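You operate a simulated robot arm through the tools that you are given. There is no shell and no other tool. Be economical: measure what you need, move in short steps, check, and stop when the job is done.

The job below is to be done with a simulated robot arm. You get a single attempt, and the scene is never put back.

TASK
Set an egg in each egg cup: blue cup on the orange plate, white cup on the blue plate. Set down upright: what you pick out.

It is judged by the outcome, as a careful person would: the job done as asked, and still so three seconds after it is handed in. It fails if anything else is knocked over, pushed out of place, dropped, spilled or broken.

THE ROBOT
A 6-joint arm with a two-finger parallel gripper, fixed in place. Base frame: the origin is at the foot of the arm, x ahead of it, y to its left, z up; the work surface is at about z = 90. Readings come in cm, rad, newtons and seconds.
With the tool pointing down near the work surface it reaches from about 24 to 64 cm from the base axis. Its first joint turns from -1.152 to 1.152 rad. Payload 2.7 kg.
The TCP is the grasp point between the finger pads, 2.3 cm short of the fingertips. In the tool frame z runs along the fingers and y along their closing line. Largest opening 9.4 cm; finger width 3.8, thickness 1; the body of the gripper, 5.4 by 9.6 cm, starts 3.9 cm behind the TCP.
Orientation is that of the tool frame in the base frame, as [roll, pitch, yaw] about the fixed x, y, z axes, in that order (R = Rz(yaw) Ry(pitch) Rx(roll)). With the fingers straight down and closing along the base's y, the tool's x points along the base's -x, its y along +y and its z along -z.

THE INTERFACE
- The arm moves only by the tool step_arm. Its argument "commands" is a list of rows, each an object of numbers (a shift or turn left out is 0, a gripper value left out holds the last): "dx", "dy", "dz": the shift along the tool's x, y, z in cm; "wx", "wy", "wz": the turn, a rotation vector about the tool's x, y, z in rad; "grip": the opening, from 0 (shut) to 1 (fully open). In form: [{"dx": .., "dy": .., "dz": .., "wx": .., "wy": .., "wz": .., "grip": ..}, ...]. A call has 1 to 8 rows; each row is the pose to reach, as a shift and turn from the pose commanded when the call began, along the tool's axes at that moment. Rows are played at 5 a second. More than 5 cm and 0.15 rad between two rows, or a gripper value outside its range, and nothing of the call is played. A pose out of reach is approached as far as the arm can. The call stops where the force on the tool passes 40 N (or 10 N more than at its start, if that is more) or the arm is blocked; 0.2 s more then pass. Each finger travels about 4.5 cm/s and halts on what it meets, pressing with about 29 N; the grip force reading is that of the motor and also rises with nothing between the fingers. The clock runs only during rows and for 0.2 s after the last one: add rows that repeat a pose to give the fingers time. It gives the time, the measured TCP pose, the force on the tool (base axes), the opening and the grip force at its end, in the units of the frame above (readings bear some noise), with the torque about the TCP (base axes, N m) and any sound that the robot's microphone picked up.
- Cameras (640 x 400 px; columns grow to the right, rows downward): "scene" is fixed at [7.14, -42.88, 142.31]; the picture's right is [0.74, -0.67, 0.00], its down [-0.31, -0.34, -0.89] and it looks along [0.60, 0.66, -0.46] (base axes); focal length 286 px, centre (320, 200). "wrist" rides on the gripper at [8.7, 1.6, -7.5] in the tool frame; the picture's right is [-0.18, 0.98, 0.00], its down [-0.58, -0.11, -0.81] and it looks along [-0.79, -0.15, 0.59] (tool axes); focal length 243 px, centre (320, 200).
- get_image(camera): a new picture of that camera. The clock stands still meanwhile.
- point_at(camera, pixels): there is no depth. For up to 12 entries [column, row, z] of the newest picture of that camera ("zoom" is the newest enlarged one), the place [x, y] in the base frame at which the ray of that pixel passes the height z, good to about 0.2 cm, but the place of the scene camera against the robot may be out by one fixed shift of up to 1.8 cm in any direction. The clock stands still meanwhile.
- enlarge(camera, box): a new picture of the part [left, top, right, bottom] of that camera's present view, enlarged. The clock stands still meanwhile.
- sign_off(): hands the job in; it is judged then, once.

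Work in short steps. Measure before you move; look again where a grasp or a placing could have gone wrong, and mend it. You have 80 turns and 38 pictures in all, those below and enlarged ones among them. Open the gripper and draw the arm clear of the work before you hand the job in, unless the task says otherwise; then end with one line.

The tools are called after "Call:" as a command line: name --argument value ..., lists and objects as JSON in quotes. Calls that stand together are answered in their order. step_arm: Moves the arm, as the interface text tells. Its arguments: {"type":"object","properties":{"commands":{"type":"array"}},"required":["commands"]} The other tools are called the same way: get_image (camera) takes a picture; point_at (camera, pixels) gives the place at which the rays of pixels pass given heights; enlarge (camera, box) takes an enlarged picture of a part of a camera's view; sign_off () hands the job in.

At the start:

```text
clock: 0.0
tcp_pos: [43.93, -3.55, 121.91]
orientation: [3.14, 0.002, -3.139]
force: [-0.1, -0.4, -0.9]
moment: [0.0, 0.02, -0.01]
grip_width: 9.39
finger_force: 0.1
```

scene: 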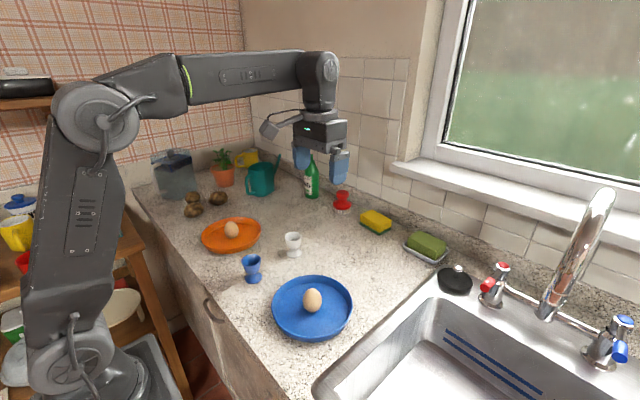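
wrist: 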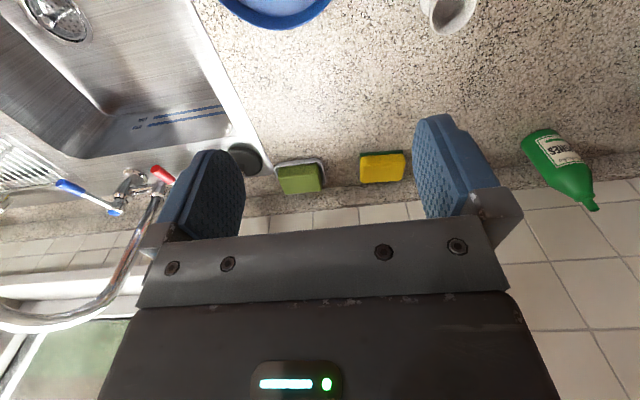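

I start with close views of the plates and cups to measure them.

Call:
enlarge --camera "scene" --box '[190, 200, 370, 350]'

Call:
point_at --camera "scene" --pixels '[[253, 281, 90], [293, 254, 90], [312, 308, 91], [231, 235, 91], [272, 305, 91.5], [353, 305, 91.5], [201, 236, 91.5], [261, 233, 91.5]]'

```text
2.67 times, centred on (280, 275) of scene
```

zoom: 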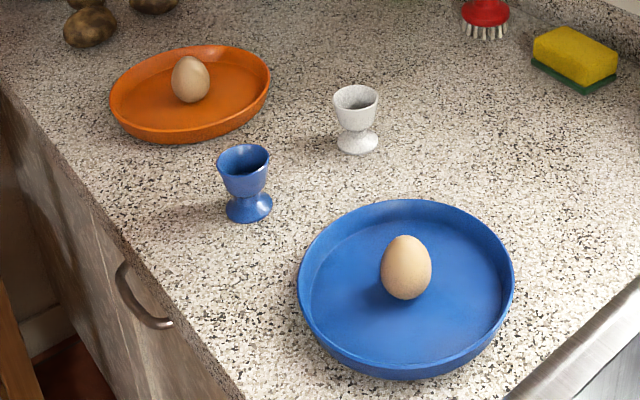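

```text
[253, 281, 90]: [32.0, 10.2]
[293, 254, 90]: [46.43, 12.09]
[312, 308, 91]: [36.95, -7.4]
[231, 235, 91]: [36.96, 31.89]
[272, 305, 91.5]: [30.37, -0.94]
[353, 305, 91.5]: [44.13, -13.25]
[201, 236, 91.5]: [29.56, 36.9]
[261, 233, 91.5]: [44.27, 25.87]
```

The cups stand upright on the counter and the eggs stand on the rimmed plates. I'll draw the arm back so the wrist camera sees the cups and plates and I can correct the scene camera's shift.

Call:
step_arm --commands '[{"dx": 4, "dy": 2, "dz": 0.5}, {"dx": 8, "dy": 4, "dz": 1}, {"dx": 12, "dy": 6, "dz": 1.5}, {"dx": 15, "dy": 8.5, "dz": 2}, {"dx": 15, "dy": 8.5, "dz": 2}]'

Call:
get_image --camera "wrist"

```text
clock: 1.2
tcp_pos: [28.85, 5.06, 119.94]
orientation: [3.142, 0.002, -3.14]
force: [0.4, 0.2, -1.0]
moment: [0.05, -0.04, 0.0]
grip_width: 9.4
finger_force: 0.0
```

```text
34 pictures are left
```

wrist: 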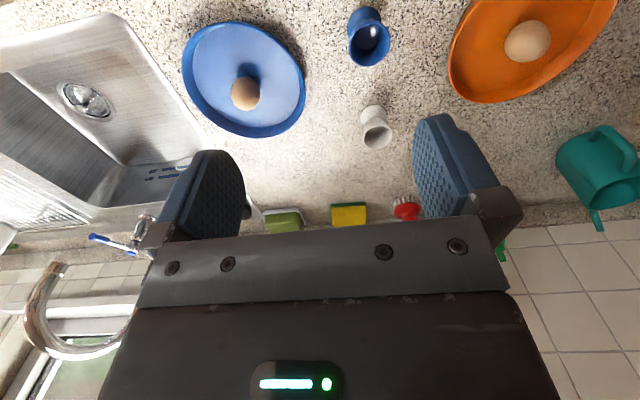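

The wrist view shows everything; I enlarge it to measure bases, rims and eggs.

Call:
enlarge --camera "wrist" --box '[170, 0, 410, 150]'

Call:
point_at --camera "wrist" --pixels '[[366, 13, 90.5], [374, 48, 96], [371, 112, 90.5], [378, 135, 96], [246, 82, 91.5], [243, 95, 95], [182, 70, 92.5], [305, 88, 92.5], [215, 24, 92.5], [260, 136, 92.5], [520, 30, 91.5], [528, 42, 95]]'

```text
2.67 times, centred on (290, 75) of wrist
```

zoom: 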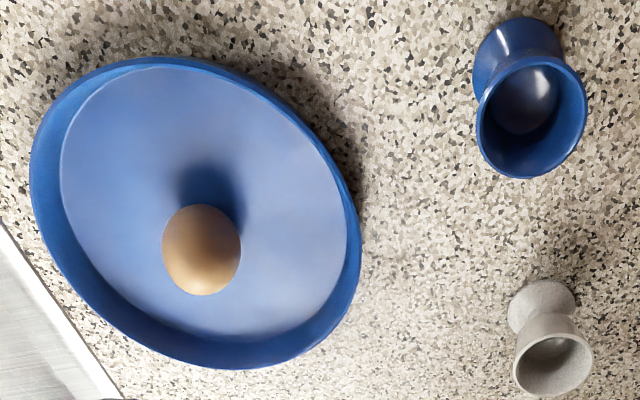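

```text
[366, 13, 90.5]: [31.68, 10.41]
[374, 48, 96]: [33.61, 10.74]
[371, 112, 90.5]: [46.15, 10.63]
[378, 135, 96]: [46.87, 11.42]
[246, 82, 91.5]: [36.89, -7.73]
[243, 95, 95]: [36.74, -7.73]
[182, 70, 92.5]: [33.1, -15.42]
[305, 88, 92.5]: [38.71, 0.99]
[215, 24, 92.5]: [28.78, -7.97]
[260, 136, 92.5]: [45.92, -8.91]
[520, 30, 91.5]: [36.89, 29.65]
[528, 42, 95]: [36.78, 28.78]
```

I measure rims and egg outlines in this zoom at rim height and egg mid height.

Call:
point_at --camera "zoom" --pixels '[[477, 118, 95.8], [587, 105, 95.8], [528, 57, 95.8], [532, 178, 95.8], [514, 372, 95.6], [593, 362, 95.6], [551, 332, 95.6], [555, 397, 95.6], [162, 250, 93.5], [241, 247, 93.5], [520, 17, 90], [540, 281, 90]]'

Call:
enlarge --camera "wrist" --box '[430, 0, 640, 130]'

Call:
enlarge --camera "scene" --box '[265, 265, 361, 345]'

```text
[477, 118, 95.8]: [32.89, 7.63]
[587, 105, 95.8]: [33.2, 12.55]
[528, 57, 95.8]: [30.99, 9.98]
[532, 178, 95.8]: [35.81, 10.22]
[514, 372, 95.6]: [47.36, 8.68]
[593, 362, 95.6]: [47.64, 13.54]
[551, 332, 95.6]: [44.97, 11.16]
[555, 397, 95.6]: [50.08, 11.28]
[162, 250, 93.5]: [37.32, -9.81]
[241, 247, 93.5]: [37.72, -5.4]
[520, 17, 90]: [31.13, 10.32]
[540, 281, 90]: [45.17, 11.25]
```

```text
3.05 times, centred on (535, 65) of wrist
```

zoom: 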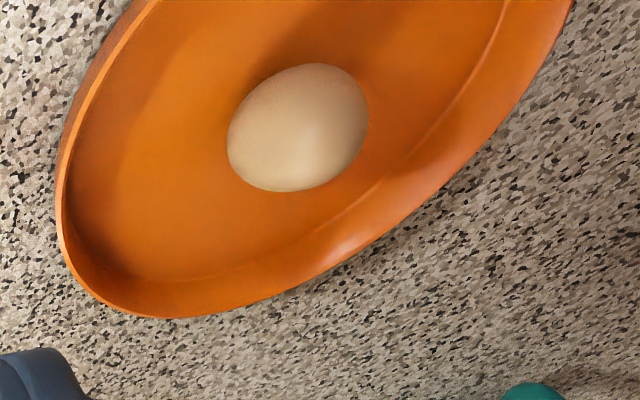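

```text
5.00 times, centred on (313, 305) of scene
```

zoom: 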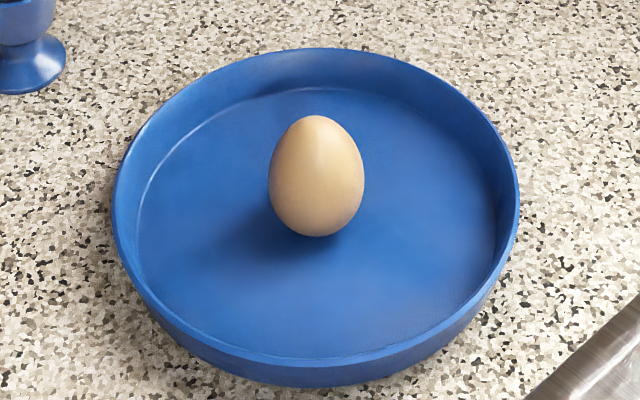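

White cup axis is at (47.5, 11.2), rim z≈95.7, diameter ≈4.9; blue cup at (33.4, 10.1); the blue-plate egg at (37.5, -7.6), standing point-up. I'll put each cup on its plate beside the egg first, then move the egg in; now go above the white cup.

Call:
step_arm --commands '[{"dx": -3.1, "dy": 1, "dz": 2.2}, {"dx": -6.2, "dy": 2, "dz": 4.4}, {"dx": -9.3, "dy": 3, "dz": 6.6}, {"dx": -12.4, "dy": 4, "dz": 8.8}, {"dx": -15.5, "dy": 5, "dz": 11}, {"dx": -18.65, "dy": 6.1, "dz": 13.9}, {"dx": -18.65, "dy": 6.1, "dz": 13.9}]'

Call:
get_image --camera "scene"

```text
clock: 2.8
tcp_pos: [47.53, 10.94, 105.9]
orientation: [-3.141, 0.002, -3.14]
force: [-0.8, -0.3, -0.7]
moment: [-0.02, 0.0, 0.0]
grip_width: 9.4
finger_force: 0.0
```

```text
30 pictures are left
```

scene: 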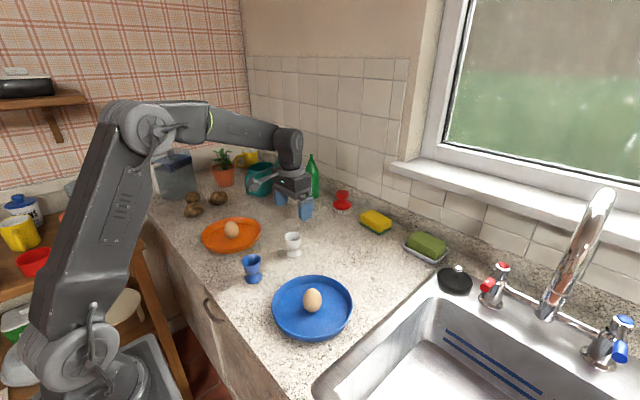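

The fingers straddle the cup at (293,240). I descend to z≈94.4, then close.

Call:
step_arm --commands '[{"dy": 0.1, "dz": 3}, {"dy": 0.2, "dz": 6}, {"dy": 0.2, "dz": 9}, {"dy": 0.2, "dz": 11.5}, {"dy": 0.2, "dz": 11.5}]'

Call:
step_arm --commands '[{"grip": 0.7}, {"grip": 0.6}, {"grip": 0.5}, {"grip": 0.4}, {"grip": 0.4}, {"grip": 0.4}]'

```text
clock: 4.0
tcp_pos: [47.55, 11.28, 94.39]
orientation: [3.14, 0.002, -3.139]
force: [-0.4, -1.0, -0.7]
moment: [0.0, 0.0, -0.01]
grip_width: 9.41
finger_force: 0.1
```

```text
clock: 5.4
tcp_pos: [47.58, 11.26, 94.47]
orientation: [3.141, 0.001, -3.14]
force: [1.3, -0.1, 0.3]
moment: [0.03, 0.0, -0.02]
grip_width: 4.9
finger_force: 29.1
```

Width 4.90 with 29 N: the cup is held by its rim. I lift 4 cm and look.

Call:
step_arm --commands '[{"dz": -1, "grip": 0.4}, {"dz": -3}, {"dz": -6}, {"dz": -8}, {"dz": -8}]'

Call:
enlarge --camera "scene" --box '[220, 160, 380, 260]'

```text
clock: 6.6
tcp_pos: [47.61, 11.29, 102.48]
orientation: [-3.141, 0.003, -3.141]
force: [-0.5, -0.1, -1.2]
moment: [0.0, -0.02, -0.02]
grip_width: 4.91
finger_force: 28.8
```

```text
4.00 times, centred on (300, 210) of scene
```

zoom: 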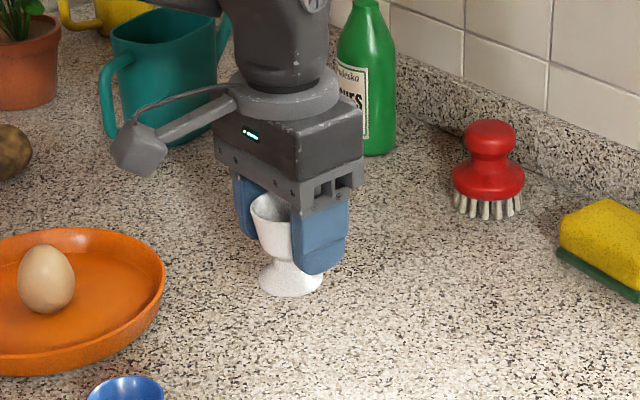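

The cup hangs upright. I carry it over the far (+x) side of the blue plate, to (42.4, -7.65), still above the egg's height.

Call:
step_arm --commands '[{"dx": 0, "dy": -4, "dz": -1.5}, {"dx": 1, "dy": -8, "dz": -1.5}, {"dx": 2.5, "dy": -12, "dz": -1.5}, {"dx": 4, "dy": -16, "dz": -1.5}, {"dx": 5.2, "dy": -18.94, "dz": -1.5}, {"dx": 5.2, "dy": -18.94, "dz": -1.5}]'

Call:
get_image --camera "wrist"

Call:
enlarge --camera "scene" --box '[255, 220, 415, 345]'

```text
clock: 8.0
tcp_pos: [42.4, -7.81, 103.92]
orientation: [3.14, 0.002, -3.14]
force: [-0.5, 0.4, -1.1]
moment: [0.01, -0.01, 0.0]
grip_width: 4.87
finger_force: 29.0
```

```text
28 pictures are left
```

wrist: 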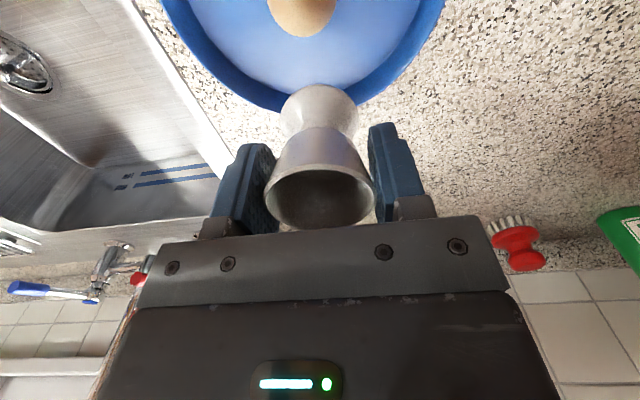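

```text
3.20 times, centred on (335, 282) of scene
```

zoom: 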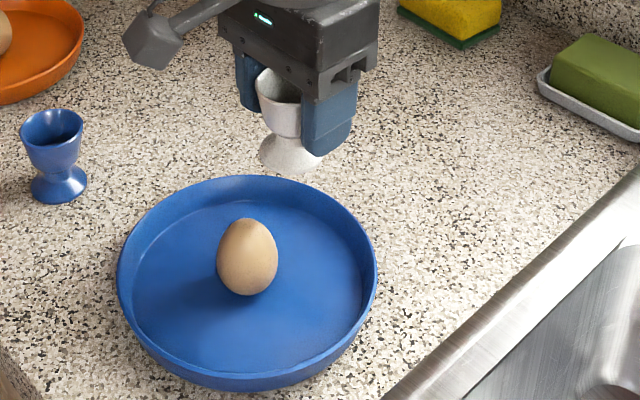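

Before lowering I check the plate's far wall and the egg in the wrist picture.

Call:
point_at --camera "wrist" --pixels '[[262, 83, 91], [380, 68, 91], [200, 18, 91], [417, 10, 91], [180, 40, 92.5], [278, 110, 92.5], [300, 37, 92]]'

Call:
enlarge --camera "wrist" --box '[150, 0, 460, 140]'

```text
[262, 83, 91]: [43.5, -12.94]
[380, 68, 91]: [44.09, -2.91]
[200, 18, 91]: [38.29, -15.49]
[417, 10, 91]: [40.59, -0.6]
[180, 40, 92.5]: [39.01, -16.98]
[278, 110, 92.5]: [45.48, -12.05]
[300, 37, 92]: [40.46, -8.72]
```

```text
2.06 times, centred on (305, 70) of wrist
```

zoom: 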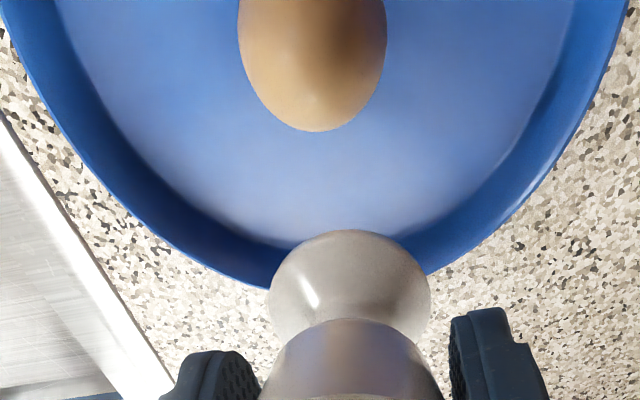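

Call:
point_at --camera "zoom" --pixels '[[72, 40, 90.8], [150, 165, 90.8], [280, 246, 90.8], [405, 234, 90.8], [500, 175, 90.8], [562, 60, 90.8], [5, 20, 92.5], [170, 235, 92.5], [265, 288, 92.5], [430, 275, 92.5], [560, 160, 92.5], [628, 20, 92.5]]'

```text
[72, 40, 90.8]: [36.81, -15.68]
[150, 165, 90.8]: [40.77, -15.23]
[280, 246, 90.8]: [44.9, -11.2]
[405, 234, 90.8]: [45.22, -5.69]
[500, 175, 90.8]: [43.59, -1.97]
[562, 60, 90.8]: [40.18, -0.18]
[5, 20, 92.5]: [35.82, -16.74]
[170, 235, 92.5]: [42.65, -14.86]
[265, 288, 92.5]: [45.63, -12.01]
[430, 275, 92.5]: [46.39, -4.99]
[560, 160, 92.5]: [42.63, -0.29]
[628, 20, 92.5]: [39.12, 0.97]
```

The plate floor reaches to about x≈45.6, so TCP x=42.8 gives room on both sides. I lower to just above the floor.

Call:
step_arm --commands '[{"dx": -0.4, "dy": 0.05, "dz": 2.5}, {"dx": -0.4, "dy": 0.05, "dz": 5}, {"dx": -0.4, "dy": 0.05, "dz": 7}, {"dx": -0.4, "dy": 0.05, "dz": 7.8}, {"dx": -0.4, "dy": 0.05, "dz": 7.8}]'

Call:
step_arm --commands '[{"dz": 0.1}, {"dz": 0.2}, {"dz": 0.3}, {"dz": 0.4}, {"dz": 0.5}]'

```text
clock: 9.2
tcp_pos: [42.78, -7.7, 96.04]
orientation: [-3.141, 0.001, -3.14]
force: [0.8, 0.6, -0.6]
moment: [0.0, 0.01, -0.02]
grip_width: 4.88
finger_force: 28.8
```

```text
clock: 10.4
tcp_pos: [42.83, -7.74, 95.56]
orientation: [3.141, 0.002, -3.138]
force: [-0.3, -0.9, -1.1]
moment: [-0.02, -0.01, 0.01]
grip_width: 4.9
finger_force: 29.3
```

No contact yet at z 95.56; continue down in small steps.

Call:
step_arm --commands '[{"dz": 0.1}, {"dz": 0.2}, {"dz": 0.3}]'

Call:
step_arm --commands '[{"dz": 0.05}, {"dz": 0.1}, {"dz": 0.15}]'

```text
clock: 11.2
tcp_pos: [42.75, -7.61, 95.36]
orientation: [3.141, 0.001, -3.138]
force: [0.9, 0.8, -1.4]
moment: [0.01, -0.02, -0.03]
grip_width: 4.91
finger_force: 29.5
```

```text
clock: 12.0
tcp_pos: [42.86, -7.59, 95.17]
orientation: [3.141, 0.002, -3.14]
force: [0.2, 0.3, 0.0]
moment: [0.02, -0.03, 0.02]
grip_width: 4.88
finger_force: 28.6
```

Call:
step_arm --commands '[{"dz": 0.05}, {"dz": 0.1}, {"dz": 0.15}]'

Call:
enlarge --camera "scene" --box '[265, 250, 375, 345]'

```text
clock: 12.8
tcp_pos: [42.76, -7.53, 95.08]
orientation: [-3.141, 0.002, -3.141]
force: [-0.3, 0.3, -1.6]
moment: [-0.04, 0.01, -0.03]
grip_width: 4.88
finger_force: 29.2
```

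```text
4.21 times, centred on (320, 298) of scene
```

zoom: 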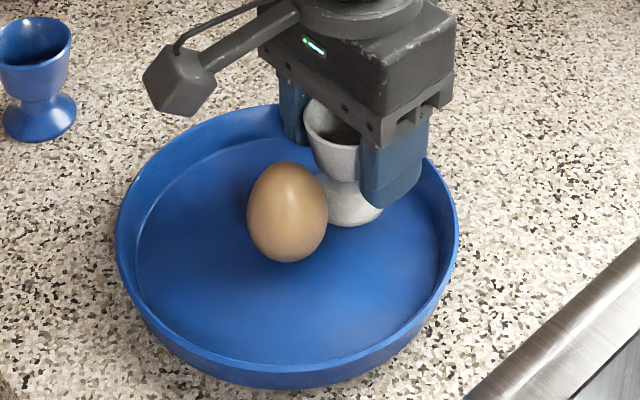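

The cup is on the near floor beside the egg, not yet touching; continue with small steps until force shows.

Call:
step_arm --commands '[{"dz": 0.06}, {"dz": 0.12}, {"dz": 0.18}]'

Call:
step_arm --commands '[{"dz": 0.06}, {"dz": 0.12}, {"dz": 0.18}]'

```text
clock: 13.6
tcp_pos: [42.76, -7.71, 94.88]
orientation: [3.141, 0.003, -3.139]
force: [-2.5, 0.2, 10.1]
moment: [0.16, 0.19, 0.04]
grip_width: 4.89
finger_force: 29.0
```

```text
clock: 14.4
tcp_pos: [42.9, -7.64, 94.73]
orientation: [-3.141, 0.006, -3.138]
force: [0.6, 1.1, 18.4]
moment: [-0.05, -0.06, 0.08]
grip_width: 4.88
finger_force: 29.1
```

Contact at z≈94.95 (floor ≈90.5). I ease up 0.2 and open slowly.

Call:
step_arm --commands '[{"dz": -0.15, "grip": 0.5}, {"dz": -0.15, "grip": 0.55}, {"dz": -0.15, "grip": 0.65}, {"dz": -0.15, "grip": 0.75}, {"dz": -0.15, "grip": 0.75}]'

Call:
step_arm --commands '[{"dz": -2}, {"dz": -5}, {"dz": -9}, {"dx": 3, "dz": -13}, {"dx": 6, "dz": -16}, {"dx": 10, "dz": -17}, {"dx": 10, "dz": -17}]'

Call:
enlarge --camera "wrist" --box '[200, 0, 440, 150]'

```text
clock: 15.6
tcp_pos: [42.83, -7.63, 94.78]
orientation: [3.141, 0.002, -3.141]
force: [-0.1, 0.6, -0.7]
moment: [0.01, 0.01, 0.04]
grip_width: 7.04
finger_force: 0.0
```

```text
clock: 17.2
tcp_pos: [32.79, -7.73, 111.66]
orientation: [-3.141, 0.002, -3.139]
force: [-0.4, -0.3, -0.4]
moment: [-0.04, -0.01, 0.01]
grip_width: 7.02
finger_force: 0.0
```

```text
2.67 times, centred on (320, 75) of wrist
```

zoom: 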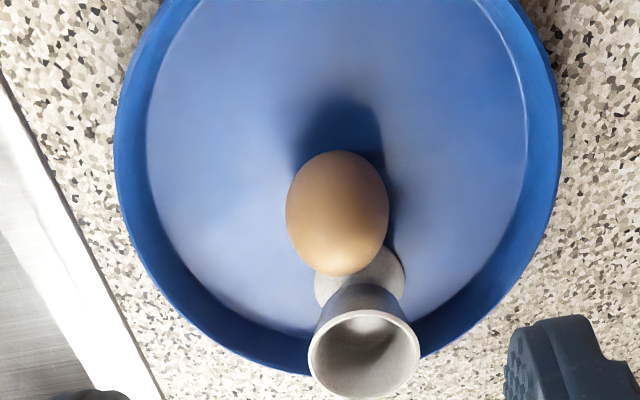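

The cup stands upright behind the egg. Measuring the egg and rim now.

Call:
point_at --camera "zoom" --pixels '[[286, 212, 93], [389, 212, 93], [338, 213, 93.2], [309, 362, 96.2], [420, 350, 96.2], [361, 311, 96.2], [366, 398, 96.2]]'

```text
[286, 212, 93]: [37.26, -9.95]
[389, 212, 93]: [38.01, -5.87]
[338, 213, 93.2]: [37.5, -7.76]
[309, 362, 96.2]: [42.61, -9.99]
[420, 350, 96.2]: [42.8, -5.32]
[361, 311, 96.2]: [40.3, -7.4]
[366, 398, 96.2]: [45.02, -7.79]
```

Egg axis (37.55, -7.8); cup rim centre (42.7, -7.65). I go over the egg and descend to z=94.6 so the tips pass just under its widest part.

Call:
step_arm --commands '[{"dx": -4.76, "dy": -0.07, "dz": 1}, {"dx": -4.76, "dy": -0.07, "dz": 5}, {"dx": -4.76, "dy": -0.07, "dz": 9}, {"dx": -4.76, "dy": -0.07, "dz": 12}, {"dx": -4.76, "dy": -0.07, "dz": 15}, {"dx": -4.76, "dy": -0.07, "dz": 17.05}, {"dx": -4.76, "dy": -0.07, "dz": 17.05}]'

Call:
step_arm --commands '[{"grip": 0.65}, {"grip": 0.55}, {"grip": 0.5}, {"grip": 0.45}, {"grip": 0.42}, {"grip": 0.4}, {"grip": 0.38}, {"grip": 0.38}]'

Call:
enlarge --camera "scene" --box '[265, 250, 375, 345]'

```text
clock: 18.8
tcp_pos: [37.63, -7.7, 94.64]
orientation: [3.141, 0.002, -3.139]
force: [0.1, 0.5, -0.7]
moment: [-0.03, 0.02, 0.0]
grip_width: 7.05
finger_force: 0.1
```

```text
clock: 20.6
tcp_pos: [37.5, -7.72, 94.76]
orientation: [-3.141, 0.001, -3.138]
force: [-0.5, 0.4, 0.3]
moment: [0.01, 0.0, -0.03]
grip_width: 4.18
finger_force: 11.8
```

```text
4.21 times, centred on (320, 298) of scene
```

zoom: 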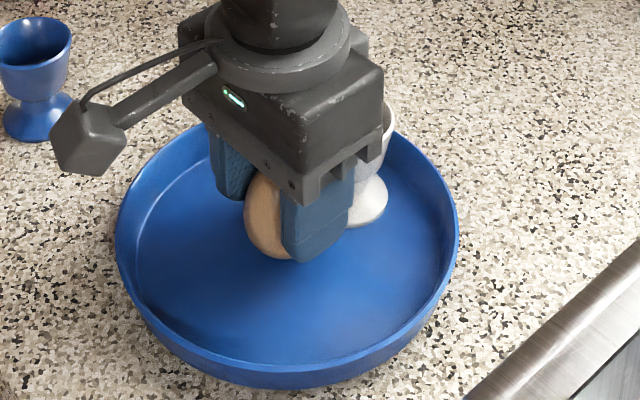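

Width 4.18 with 12 N: egg held gently. Lift straight up and check.

Call:
step_arm --commands '[{"dz": -0.5, "grip": 0.37}, {"dz": -1.5}, {"dz": -3.5}, {"dz": -6}, {"dz": -8}, {"dz": -8}]'

Call:
enlarge --camera "wrist" --box '[200, 0, 440, 250]'

```text
clock: 22.0
tcp_pos: [37.5, -7.8, 102.81]
orientation: [3.141, 0.002, -3.139]
force: [0.0, 0.0, 0.0]
moment: [-0.02, -0.01, -0.01]
grip_width: 4.19
finger_force: 11.6
```

```text
1.60 times, centred on (320, 125) of wrist
```

zoom: 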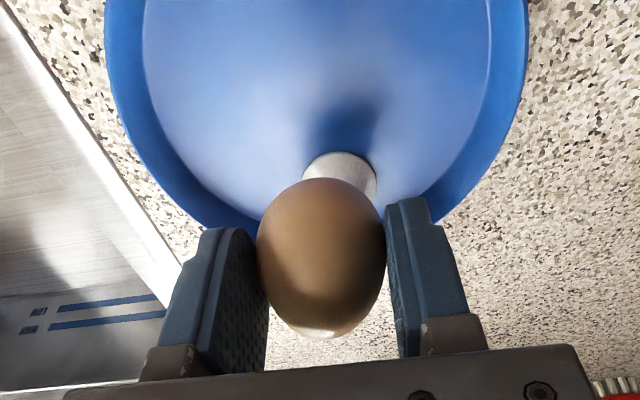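

The egg is held upright. Move over the cup at (42.7, -7.65), egg bottom about 2.4 cm above the rim.

Call:
step_arm --commands '[{"dx": -2, "dy": 0.05, "dz": -0.5}, {"dx": -4, "dy": 0.1, "dz": -0.5}, {"dx": -5.2, "dy": 0.12, "dz": -0.5}, {"dx": -5.2, "dy": 0.12, "dz": -0.5}]'

Call:
enlarge --camera "wrist" --box '[200, 0, 440, 250]'

Call:
enlarge --camera "scene" --box '[275, 230, 385, 325]'

```text
clock: 23.0
tcp_pos: [42.76, -7.78, 103.3]
orientation: [3.142, 0.001, -3.139]
force: [-0.1, 0.0, -0.4]
moment: [0.01, -0.01, -0.02]
grip_width: 4.17
finger_force: 12.4
```

```text
1.60 times, centred on (320, 125) of wrist
```

zoom: 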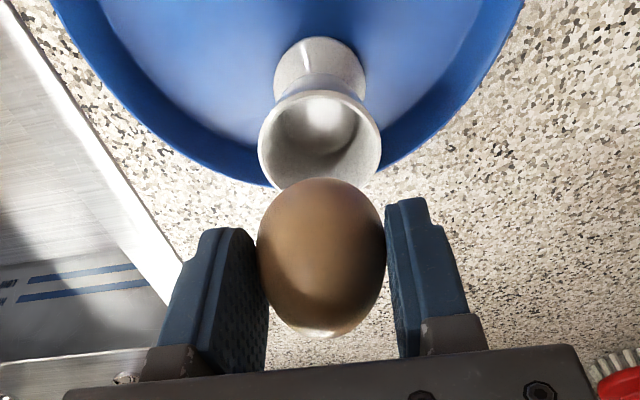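

```text
4.21 times, centred on (330, 278) of scene
```

zoom: 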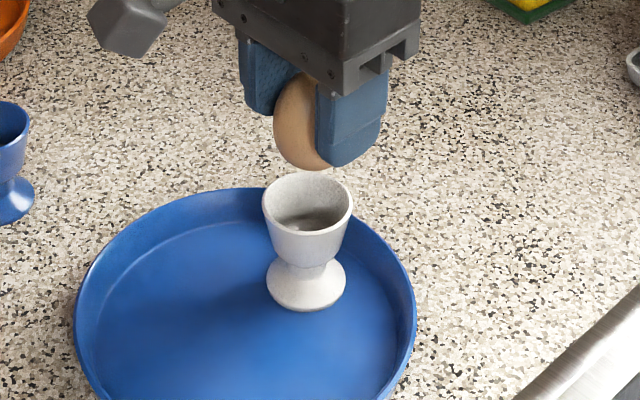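

Comparing egg and rim in both views, the egg is about 0.15 too far in +x and 0.12 too far in -y. I correct that and lower to just where the egg enters the cup.

Call:
step_arm --commands '[{"dx": 0.15, "dy": 0.13, "dz": 0.5}, {"dx": 0.15, "dy": 0.13, "dz": 2}, {"dx": 0.15, "dy": 0.13, "dz": 3}, {"dx": 0.15, "dy": 0.13, "dz": 3.6}, {"dx": 0.15, "dy": 0.13, "dz": 3.6}]'

Call:
enlarge --camera "scene" --box '[285, 245, 365, 305]'

```text
clock: 24.2
tcp_pos: [42.55, -7.48, 99.57]
orientation: [-3.141, 0.003, 3.141]
force: [-0.1, -0.7, 0.1]
moment: [-0.01, -0.01, 0.03]
grip_width: 4.17
finger_force: 11.9
```

```text
6.67 times, centred on (325, 275) of scene
```

zoom: 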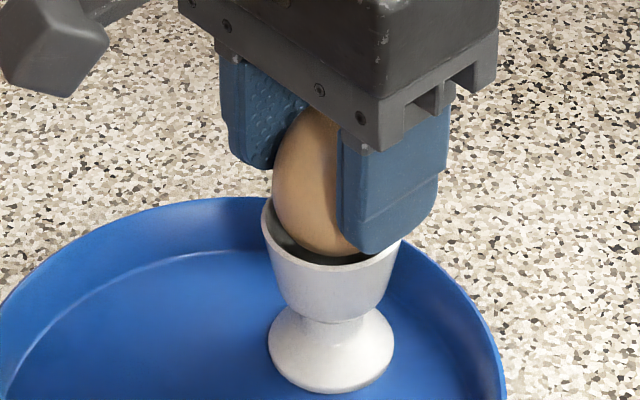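

The egg (axis ≈ col 334) is centred on the rim (≈ col 333). I lower in small steps, watching the force.

Call:
step_arm --commands '[{"dz": 0.2}, {"dz": 0.4}, {"dz": 0.55}, {"dz": 0.7}]'

Call:
step_arm --commands '[{"dz": 0.1}, {"dz": 0.2}]'

```text
clock: 25.2
tcp_pos: [42.57, -7.58, 99.01]
orientation: [-3.142, 0.004, -3.14]
force: [-1.5, -1.9, 7.4]
moment: [-0.03, -0.05, -0.02]
grip_width: 4.2
finger_force: 12.1
```

```text
clock: 25.8
tcp_pos: [42.65, -7.56, 98.75]
orientation: [3.141, 0.001, -3.139]
force: [-1.8, -2.9, 8.9]
moment: [-0.05, -0.03, 0.0]
grip_width: 4.21
finger_force: 12.5
```

The egg meets the cup (9 N upward, little sideways): it is seated. I open slowly, just a bit.

Call:
step_arm --commands '[{"dz": -0.05, "grip": 0.42}, {"dz": -0.05, "grip": 0.44}, {"dz": -0.05, "grip": 0.47}, {"dz": -0.05, "grip": 0.5}, {"dz": -0.05, "grip": 0.5}]'

Call:
enlarge --camera "scene" --box '[285, 245, 365, 305]'

```text
clock: 27.0
tcp_pos: [42.53, -7.52, 98.84]
orientation: [3.141, 0.0, -3.14]
force: [0.0, -0.1, 0.0]
moment: [0.0, 0.0, 0.02]
grip_width: 4.67
finger_force: 0.1
```

```text
6.67 times, centred on (325, 275) of scene
```

zoom: 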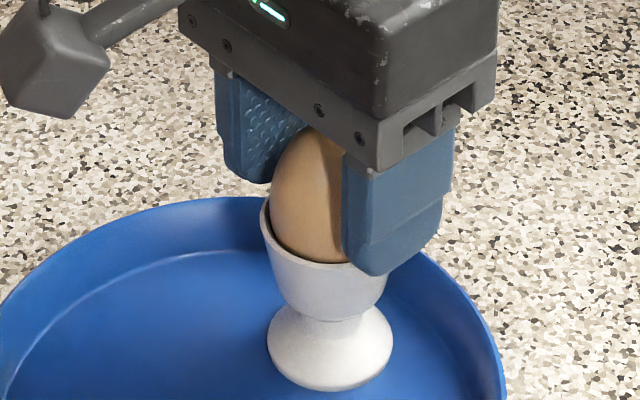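

The egg sits in the cup, freed of the fingers. I open a bit more and rise straight up, then back toward the blue cup.

Call:
step_arm --commands '[{"dz": 0, "grip": 0.6}, {"dz": 0, "grip": 0.7}, {"dz": -1}, {"dz": -4}, {"dz": -8}, {"dz": -11}, {"dz": -11}]'

Call:
step_arm --commands '[{"dx": 3, "dy": 4}, {"dx": 6, "dy": 8, "dz": -1}, {"dx": 9, "dy": 12, "dz": -2}, {"dx": 12, "dy": 16, "dz": -3}, {"dx": 14, "dy": 20, "dz": -4}, {"dx": 14, "dy": 24, "dz": -5}, {"dx": 14, "dy": 24, "dz": -5}]'

Call:
get_image --camera "wrist"

Call:
get_image --camera "scene"

```text
clock: 28.6
tcp_pos: [42.66, -7.51, 109.87]
orientation: [-3.141, 0.001, -3.14]
force: [-0.2, 0.6, -0.4]
moment: [0.0, 0.03, -0.04]
grip_width: 6.57
finger_force: 0.0
```

```text
refused: row 2 steps farther than a row can; nothing moved
```

```text
17 pictures are left
```

wrist: 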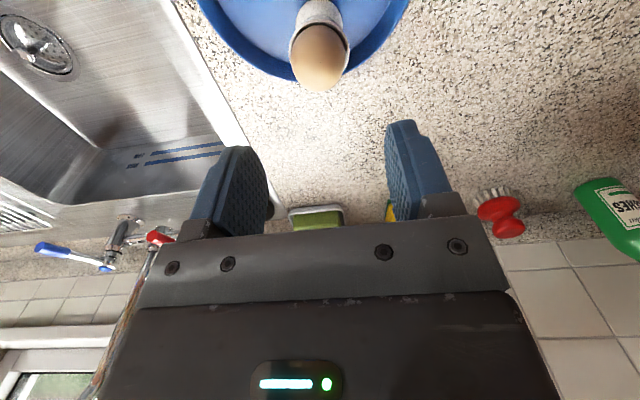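

```text
16 pictures are left
```

scene: 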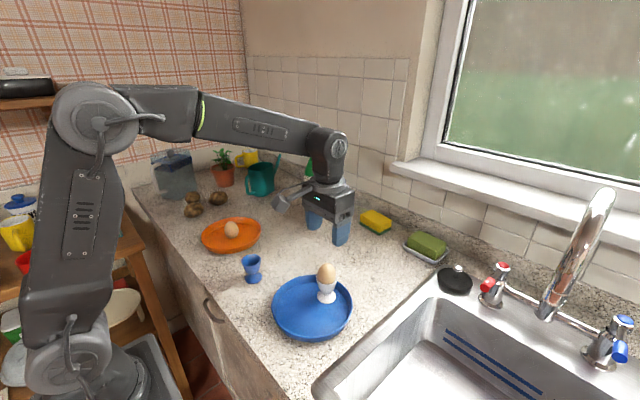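

The white cup with egg stands well on the blue plate. That last move was too big per row; I go toward the orange plate in two calls of smaller rows.

Call:
step_arm --commands '[{"dx": 1.9, "dy": 4.3, "dz": -0.7}, {"dx": 3.8, "dy": 8.6, "dz": -1.4}, {"dx": 5.7, "dy": 12.9, "dz": -2.1}, {"dx": 7.6, "dy": 17.2, "dz": -2.8}, {"dx": 9.5, "dy": 21.5, "dz": -3.5}, {"dx": 11.4, "dy": 25.8, "dz": -4.2}, {"dx": 13.3, "dy": 30, "dz": -5}, {"dx": 14.6, "dy": 34, "dz": -6}]'

Call:
enlarge --camera "wrist" --box '[160, 0, 480, 200]'

```text
clock: 30.4
tcp_pos: [27.95, 26.49, 115.82]
orientation: [-3.141, 0.001, -3.141]
force: [-0.1, 0.2, 1.6]
moment: [-0.02, 0.01, 0.02]
grip_width: 6.58
finger_force: 0.1
```

```text
2.00 times, centred on (320, 100) of wrist
```

zoom: 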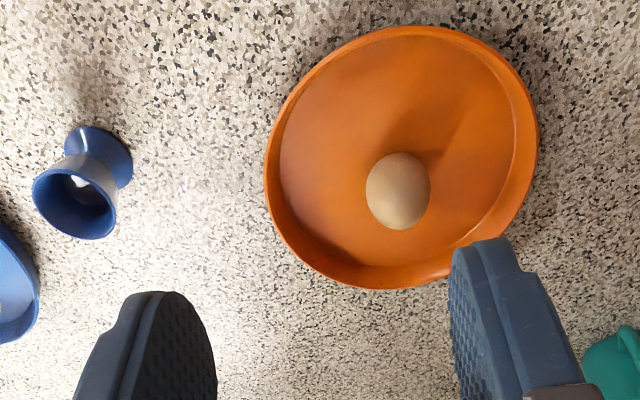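

Measuring egg, plate floor, plate rim, and the blue cup from here.

Call:
point_at --camera "zoom" --pixels '[[366, 190, 93], [431, 188, 93], [398, 191, 93.2], [281, 150, 90.8], [360, 264, 90.8], [515, 130, 90.8], [400, 26, 92.3], [380, 288, 92.3], [264, 180, 92.3], [538, 140, 92.3], [32, 190, 95.7], [116, 197, 95.7]]'

```text
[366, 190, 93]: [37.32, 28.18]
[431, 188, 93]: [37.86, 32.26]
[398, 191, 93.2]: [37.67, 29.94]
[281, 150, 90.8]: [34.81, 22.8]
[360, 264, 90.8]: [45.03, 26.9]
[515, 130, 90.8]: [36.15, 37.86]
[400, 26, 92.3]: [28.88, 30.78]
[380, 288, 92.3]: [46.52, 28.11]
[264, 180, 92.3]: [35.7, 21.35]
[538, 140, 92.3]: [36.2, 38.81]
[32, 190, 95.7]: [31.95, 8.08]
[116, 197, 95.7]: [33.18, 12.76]
```

Egg 2 at (37.6, 30.1), plate centre nearly the same, same size. I check the teal jug's distance, then go above the blue cup at (33.4, 10.1).

Call:
point_at --camera "zoom" --pixels '[[585, 360, 92], [585, 360, 98], [75, 239, 95.7], [80, 158, 95.7]]'

Call:
step_arm --commands '[{"dx": -1.8, "dy": -4.4, "dz": 1}, {"dx": -3.6, "dy": -8.8, "dz": 2}, {"dx": -5.45, "dy": -13, "dz": 4}, {"dx": -5.45, "dy": -16.4, "dz": 7}, {"dx": -5.45, "dy": -16.4, "dz": 10}, {"dx": -5.45, "dy": -16.4, "dz": 10}]'

Call:
enlarge --camera "scene" --box '[200, 200, 300, 300]'

```text
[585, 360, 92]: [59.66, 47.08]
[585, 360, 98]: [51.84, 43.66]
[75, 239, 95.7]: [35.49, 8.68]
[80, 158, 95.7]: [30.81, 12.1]
```

```text
clock: 31.8
tcp_pos: [33.41, 9.93, 105.76]
orientation: [3.141, 0.003, -3.14]
force: [-0.3, -0.2, 0.1]
moment: [0.01, -0.02, -0.01]
grip_width: 6.57
finger_force: 0.0
```

```text
4.00 times, centred on (250, 250) of scene
```

zoom: 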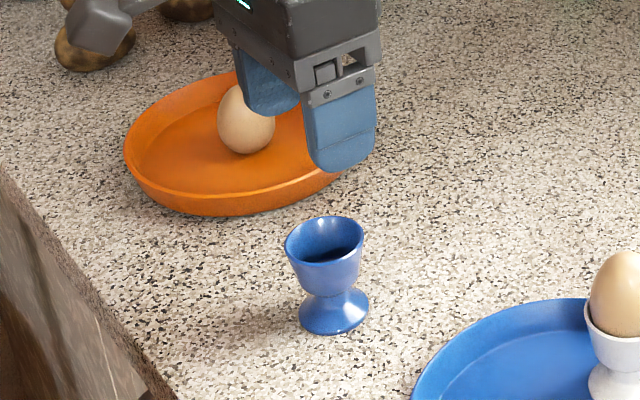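

Aligned, allowing for perspective. I open wider, descend to z≈94.4, then close.

Call:
step_arm --commands '[{"dy": 0.1, "dz": 2, "grip": 0.9}, {"dy": 0.15, "dz": 4}, {"dy": 0.15, "dz": 6}, {"dy": 0.15, "dz": 9}, {"dy": 0.15, "dz": 11.35}, {"dy": 0.15, "dz": 11.35}]'

Call:
step_arm --commands '[{"grip": 0.7}, {"grip": 0.6}, {"grip": 0.5}, {"grip": 0.4}, {"grip": 0.4}, {"grip": 0.4}]'

```text
clock: 33.2
tcp_pos: [33.52, 10.25, 94.37]
orientation: [3.141, 0.001, -3.14]
force: [-0.5, 0.1, 0.0]
moment: [-0.02, -0.04, 0.03]
grip_width: 8.45
finger_force: 0.0
```

```text
clock: 34.6
tcp_pos: [33.37, 10.21, 94.46]
orientation: [-3.14, 0.001, -3.139]
force: [0.5, 0.2, -1.1]
moment: [0.02, 0.03, 0.01]
grip_width: 4.91
finger_force: 28.7
```

Blue cup held (4.91). Lift, then carry at z≈104 to (42.8, 30.05).

Call:
step_arm --commands '[{"dz": -1}, {"dz": -4}, {"dz": -7}, {"dz": -9.5}, {"dz": -9.5}]'

Call:
step_arm --commands '[{"dx": -3, "dy": 3}, {"dx": -6, "dy": 6.5}, {"dx": -8, "dy": 10.5}, {"dx": -9.4, "dy": 14.5}, {"dx": -9.4, "dy": 18}, {"dx": -9.4, "dy": 19.85}, {"dx": -9.4, "dy": 19.85}]'

Call:
enlarge --camera "wrist" --box '[160, 0, 480, 200]'

Call:
enlarge --camera "scene" --box '[190, 150, 310, 260]'

```text
clock: 35.8
tcp_pos: [33.36, 10.34, 104.0]
orientation: [-3.142, 0.002, -3.141]
force: [0.3, -0.7, -1.6]
moment: [0.01, 0.02, -0.02]
grip_width: 4.91
finger_force: 29.2
```

```text
clock: 37.4
tcp_pos: [42.77, 30.31, 104.02]
orientation: [3.142, 0.001, -3.141]
force: [-0.9, 0.2, -1.0]
moment: [-0.01, 0.01, 0.0]
grip_width: 4.89
finger_force: 29.0
```

```text
2.00 times, centred on (320, 100) of wrist
```

zoom: 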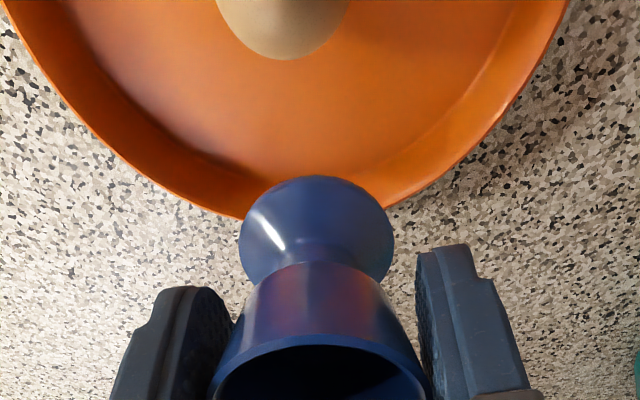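

```text
3.64 times, centred on (250, 205) of scene
```

zoom: 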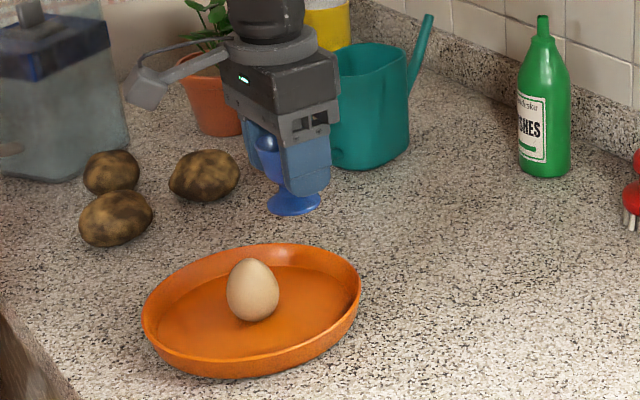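

Cup upright, over the far part of the orange plate; jug and potatoes are clear. I lower to z≈95.4, then feel for the floor.

Call:
step_arm --commands '[{"dy": -0.1, "dz": 2.5}, {"dy": -0.15, "dz": 5}, {"dy": -0.15, "dz": 7}, {"dy": -0.15, "dz": 8.4}, {"dy": -0.15, "dz": 8.4}]'

Call:
step_arm --commands '[{"dz": 0.08}, {"dz": 0.16}, {"dz": 0.24}, {"dz": 0.32}, {"dz": 0.4}]'

```text
clock: 38.6
tcp_pos: [42.72, 30.07, 95.56]
orientation: [-3.141, 0.002, -3.139]
force: [0.4, -0.1, -0.7]
moment: [0.03, -0.01, 0.03]
grip_width: 4.9
finger_force: 29.0
```

```text
clock: 39.8
tcp_pos: [42.79, 30.07, 95.1]
orientation: [3.141, 0.0, -3.14]
force: [0.0, -0.2, -0.7]
moment: [0.01, -0.02, 0.0]
grip_width: 4.91
finger_force: 29.5
```

Call:
step_arm --commands '[{"dz": 0.06}, {"dz": 0.12}, {"dz": 0.18}, {"dz": 0.22}]'

```text
clock: 40.8
tcp_pos: [42.95, 29.87, 94.98]
orientation: [3.141, 0.002, -3.14]
force: [0.6, -0.9, -0.2]
moment: [0.01, 0.0, 0.0]
grip_width: 4.88
finger_force: 28.9
```

No contact yet at ≈94.95; a little lower.

Call:
step_arm --commands '[{"dz": 0.06}, {"dz": 0.12}, {"dz": 0.18}]'

```text
clock: 41.6
tcp_pos: [42.87, 29.94, 94.93]
orientation: [3.14, 0.003, -3.139]
force: [-1.6, -0.8, 10.4]
moment: [0.15, 0.1, 0.02]
grip_width: 4.9
finger_force: 28.8
```

Contact, 10 N upward: the cup stands on the plate. Release and back off.

Call:
step_arm --commands '[{"dz": 0, "grip": 0.5}, {"dz": 0, "grip": 0.55}, {"dz": 0, "grip": 0.65}, {"dz": 0, "grip": 0.75}, {"dz": 0, "grip": 0.75}]'

Call:
step_arm --commands '[{"dz": -2}, {"dz": -5}, {"dz": -9}, {"dx": 3, "dz": -13}, {"dx": 6, "dz": -16}, {"dx": 10, "dz": -17}, {"dx": 10, "dz": -17}]'

Call:
enlarge --camera "wrist" --box '[200, 0, 440, 150]'

```text
clock: 42.8
tcp_pos: [42.83, 29.95, 94.88]
orientation: [3.141, 0.003, -3.139]
force: [0.5, -1.1, -0.1]
moment: [0.01, 0.02, 0.04]
grip_width: 7.04
finger_force: 0.1
```

```text
clock: 44.4
tcp_pos: [32.73, 29.76, 111.7]
orientation: [3.141, 0.001, -3.141]
force: [0.4, -0.6, -0.2]
moment: [-0.01, -0.01, -0.01]
grip_width: 7.08
finger_force: 0.0
```

```text
2.67 times, centred on (320, 75) of wrist
```

zoom: 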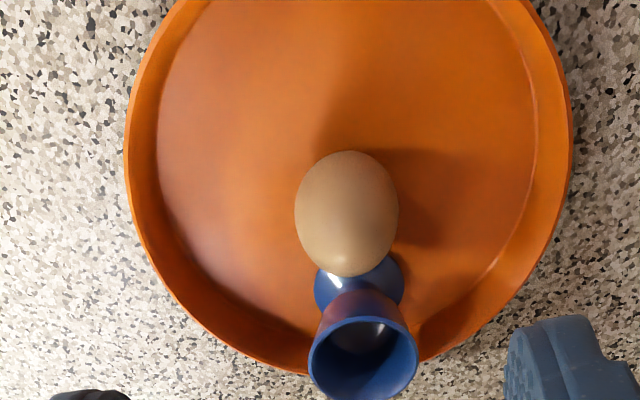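

Call:
point_at --camera "zoom" --pixels '[[295, 212, 93], [399, 212, 93], [347, 213, 93.2], [308, 365, 96.2], [419, 355, 96.2], [361, 316, 96.2], [365, 399, 96.2]]'

```text
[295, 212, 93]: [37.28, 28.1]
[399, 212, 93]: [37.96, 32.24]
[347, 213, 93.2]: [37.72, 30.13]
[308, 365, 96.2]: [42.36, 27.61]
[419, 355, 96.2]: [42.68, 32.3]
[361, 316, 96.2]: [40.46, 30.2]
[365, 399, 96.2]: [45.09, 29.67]
```

Cup rim centre ≈ (42.75, 29.95), egg 2 at (37.65, 30.15). Go over the egg and down to z=94.65, then close gently.

Call:
step_arm --commands '[{"dx": -4.9, "dy": 0.3, "dz": 0.5}, {"dx": -4.9, "dy": 0.3, "dz": 5}, {"dx": -4.9, "dy": 0.3, "dz": 9}, {"dx": -4.9, "dy": 0.3, "dz": 12}, {"dx": -4.9, "dy": 0.3, "dz": 15}, {"dx": -4.9, "dy": 0.3, "dz": 17.0}, {"dx": -4.9, "dy": 0.3, "dz": 17.0}]'

Call:
step_arm --commands '[{"grip": 0.65}, {"grip": 0.55}, {"grip": 0.5}, {"grip": 0.45}, {"grip": 0.42}, {"grip": 0.4}, {"grip": 0.37}, {"grip": 0.37}]'

```text
clock: 46.0
tcp_pos: [37.59, 30.21, 94.7]
orientation: [3.139, 0.002, -3.14]
force: [-0.4, 0.7, 0.1]
moment: [0.02, -0.04, -0.01]
grip_width: 7.05
finger_force: 0.0
```

```text
clock: 47.8
tcp_pos: [37.7, 30.15, 94.7]
orientation: [-3.142, 0.003, -3.139]
force: [-0.2, -0.3, 0.1]
moment: [0.01, -0.03, 0.0]
grip_width: 4.2
finger_force: 11.8
```

Held at 4.20. Lift 8.5 cm and move over the cup.

Call:
step_arm --commands '[{"dz": -0.5}, {"dz": -1.5}, {"dz": -3.5}, {"dz": -6}, {"dz": -8.5}, {"dz": -8.5}]'

Call:
step_arm --commands '[{"dx": -2, "dy": -0.1}, {"dx": -4, "dy": -0.2}, {"dx": -5.1, "dy": -0.2}, {"dx": -5.1, "dy": -0.2}]'

Call:
enlarge --camera "scene" --box '[210, 180, 290, 240]'

Call:
enlarge --camera "wrist" --box '[200, 0, 440, 250]'

```text
clock: 49.2
tcp_pos: [37.73, 30.06, 103.19]
orientation: [3.141, 0.002, -3.139]
force: [-0.7, -0.4, -0.1]
moment: [0.02, -0.02, 0.02]
grip_width: 4.18
finger_force: 12.7
```

```text
clock: 50.2
tcp_pos: [42.71, 29.88, 103.19]
orientation: [3.141, 0.001, -3.14]
force: [0.6, -1.1, -1.0]
moment: [0.01, 0.04, -0.02]
grip_width: 4.19
finger_force: 12.3
```

```text
6.67 times, centred on (250, 210) of scene
```

zoom: 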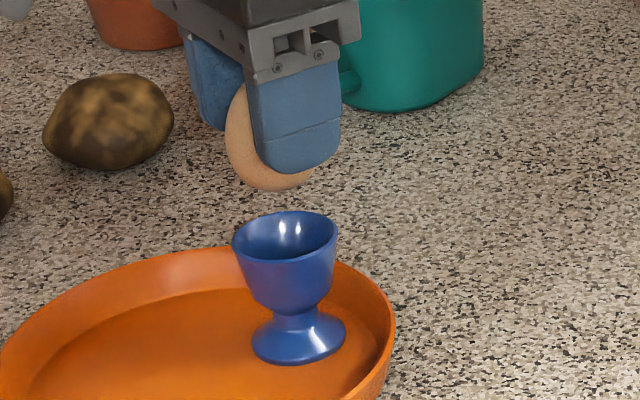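

```text
1.60 times, centred on (320, 125) of wrist
```

zoom: 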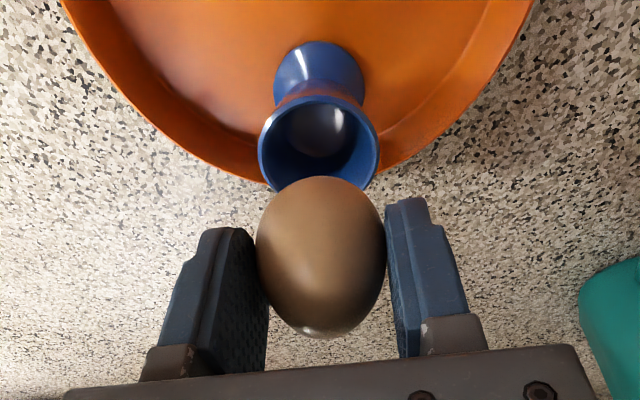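

Egg and rim agree to about 0.1 cm (correct x by −0.07, y by +0.07). I lower to egg entry, then in small steps.

Call:
step_arm --commands '[{"dx": 0.07, "dy": 0.07, "dz": 0.5}, {"dx": 0.07, "dy": 0.07, "dz": 2}, {"dx": 0.07, "dy": 0.07, "dz": 3}, {"dx": 0.07, "dy": 0.07, "dz": 3.5}, {"dx": 0.07, "dy": 0.07, "dz": 3.5}]'

Call:
step_arm --commands '[{"dz": 0.2}, {"dz": 0.4}, {"dz": 0.55}, {"dz": 0.7}]'

```text
clock: 51.4
tcp_pos: [42.58, 30.11, 99.7]
orientation: [-3.141, 0.002, -3.14]
force: [-0.3, -0.5, -1.4]
moment: [0.01, -0.02, 0.02]
grip_width: 4.2
finger_force: 12.3
```

```text
clock: 52.4
tcp_pos: [42.6, 30.06, 99.07]
orientation: [3.14, 0.003, -3.14]
force: [-1.1, -0.1, 2.3]
moment: [-0.02, -0.03, -0.03]
grip_width: 4.19
finger_force: 11.8
```

First light contact at 99.05; a bit lower as with the first egg.

Call:
step_arm --commands '[{"dz": 0.1}, {"dz": 0.2}, {"dz": 0.25}]'

Call:
enlarge --camera "scene" --box '[210, 180, 290, 240]'

```text
clock: 53.2
tcp_pos: [42.71, 30.06, 98.86]
orientation: [3.14, 0.003, -3.14]
force: [-0.6, -3.4, 8.3]
moment: [-0.08, -0.03, -0.03]
grip_width: 4.21
finger_force: 12.3
```

```text
6.67 times, centred on (250, 210) of scene
```

zoom: 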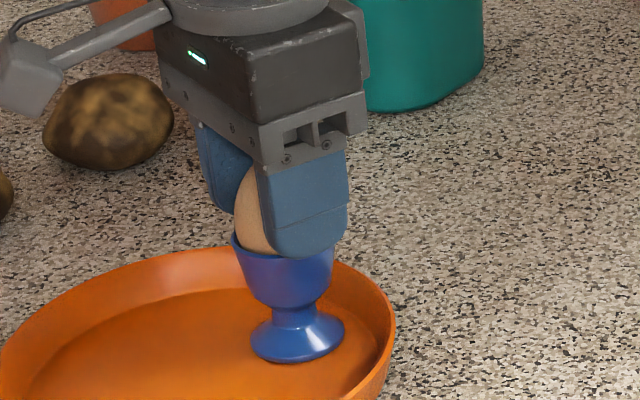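

The egg is inside the cup with 8 N support; I release slowly as before, then rise.

Call:
step_arm --commands '[{"dz": -0.05, "grip": 0.42}, {"dz": -0.05, "grip": 0.44}, {"dz": -0.05, "grip": 0.47}, {"dz": -0.05, "grip": 0.5}, {"dz": -0.05, "grip": 0.6}, {"dz": -0.05, "grip": 0.7}, {"dz": -0.05, "grip": 0.7}]'

Call:
step_arm --commands '[{"dz": -1}, {"dz": -4}, {"dz": -8}, {"dz": -12}, {"dx": 2, "dy": -4, "dz": -13}, {"dx": 4, "dy": -8, "dz": -14}, {"dx": 6, "dy": -12, "dz": -15}]'

Call:
enlarge --camera "scene" --box '[180, 180, 370, 350]'

```text
clock: 54.8
tcp_pos: [42.7, 30.06, 98.85]
orientation: [3.141, 0.002, -3.141]
force: [0.5, -1.2, 0.6]
moment: [0.02, 0.03, 0.01]
grip_width: 6.59
finger_force: 0.1
```

```text
clock: 56.4
tcp_pos: [36.59, 18.01, 113.81]
orientation: [-3.141, 0.002, -3.14]
force: [-0.2, -0.3, 0.7]
moment: [0.03, 0.02, -0.01]
grip_width: 6.58
finger_force: 0.0
```

```text
2.35 times, centred on (275, 265) of scene
```

zoom: 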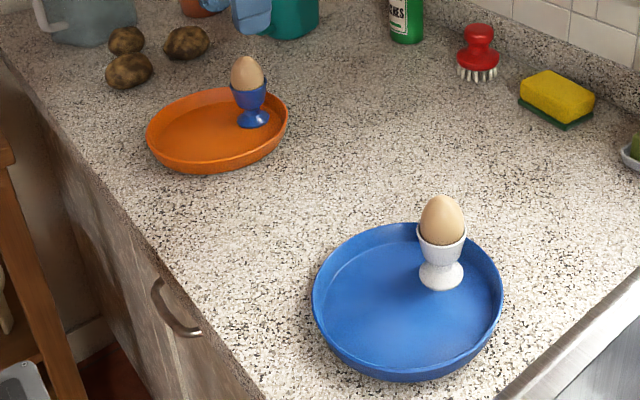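

Both eggs sit upright in their cups on the right plates, and the arm is raised clear with the gripper open. Handing in.

Call:
sign_off

```text
The job is handed in.
```

Each egg cup now holds an upright egg: the blue cup is on the orange plate and the white cup is on the blue plate. Nothing else was disturbed.
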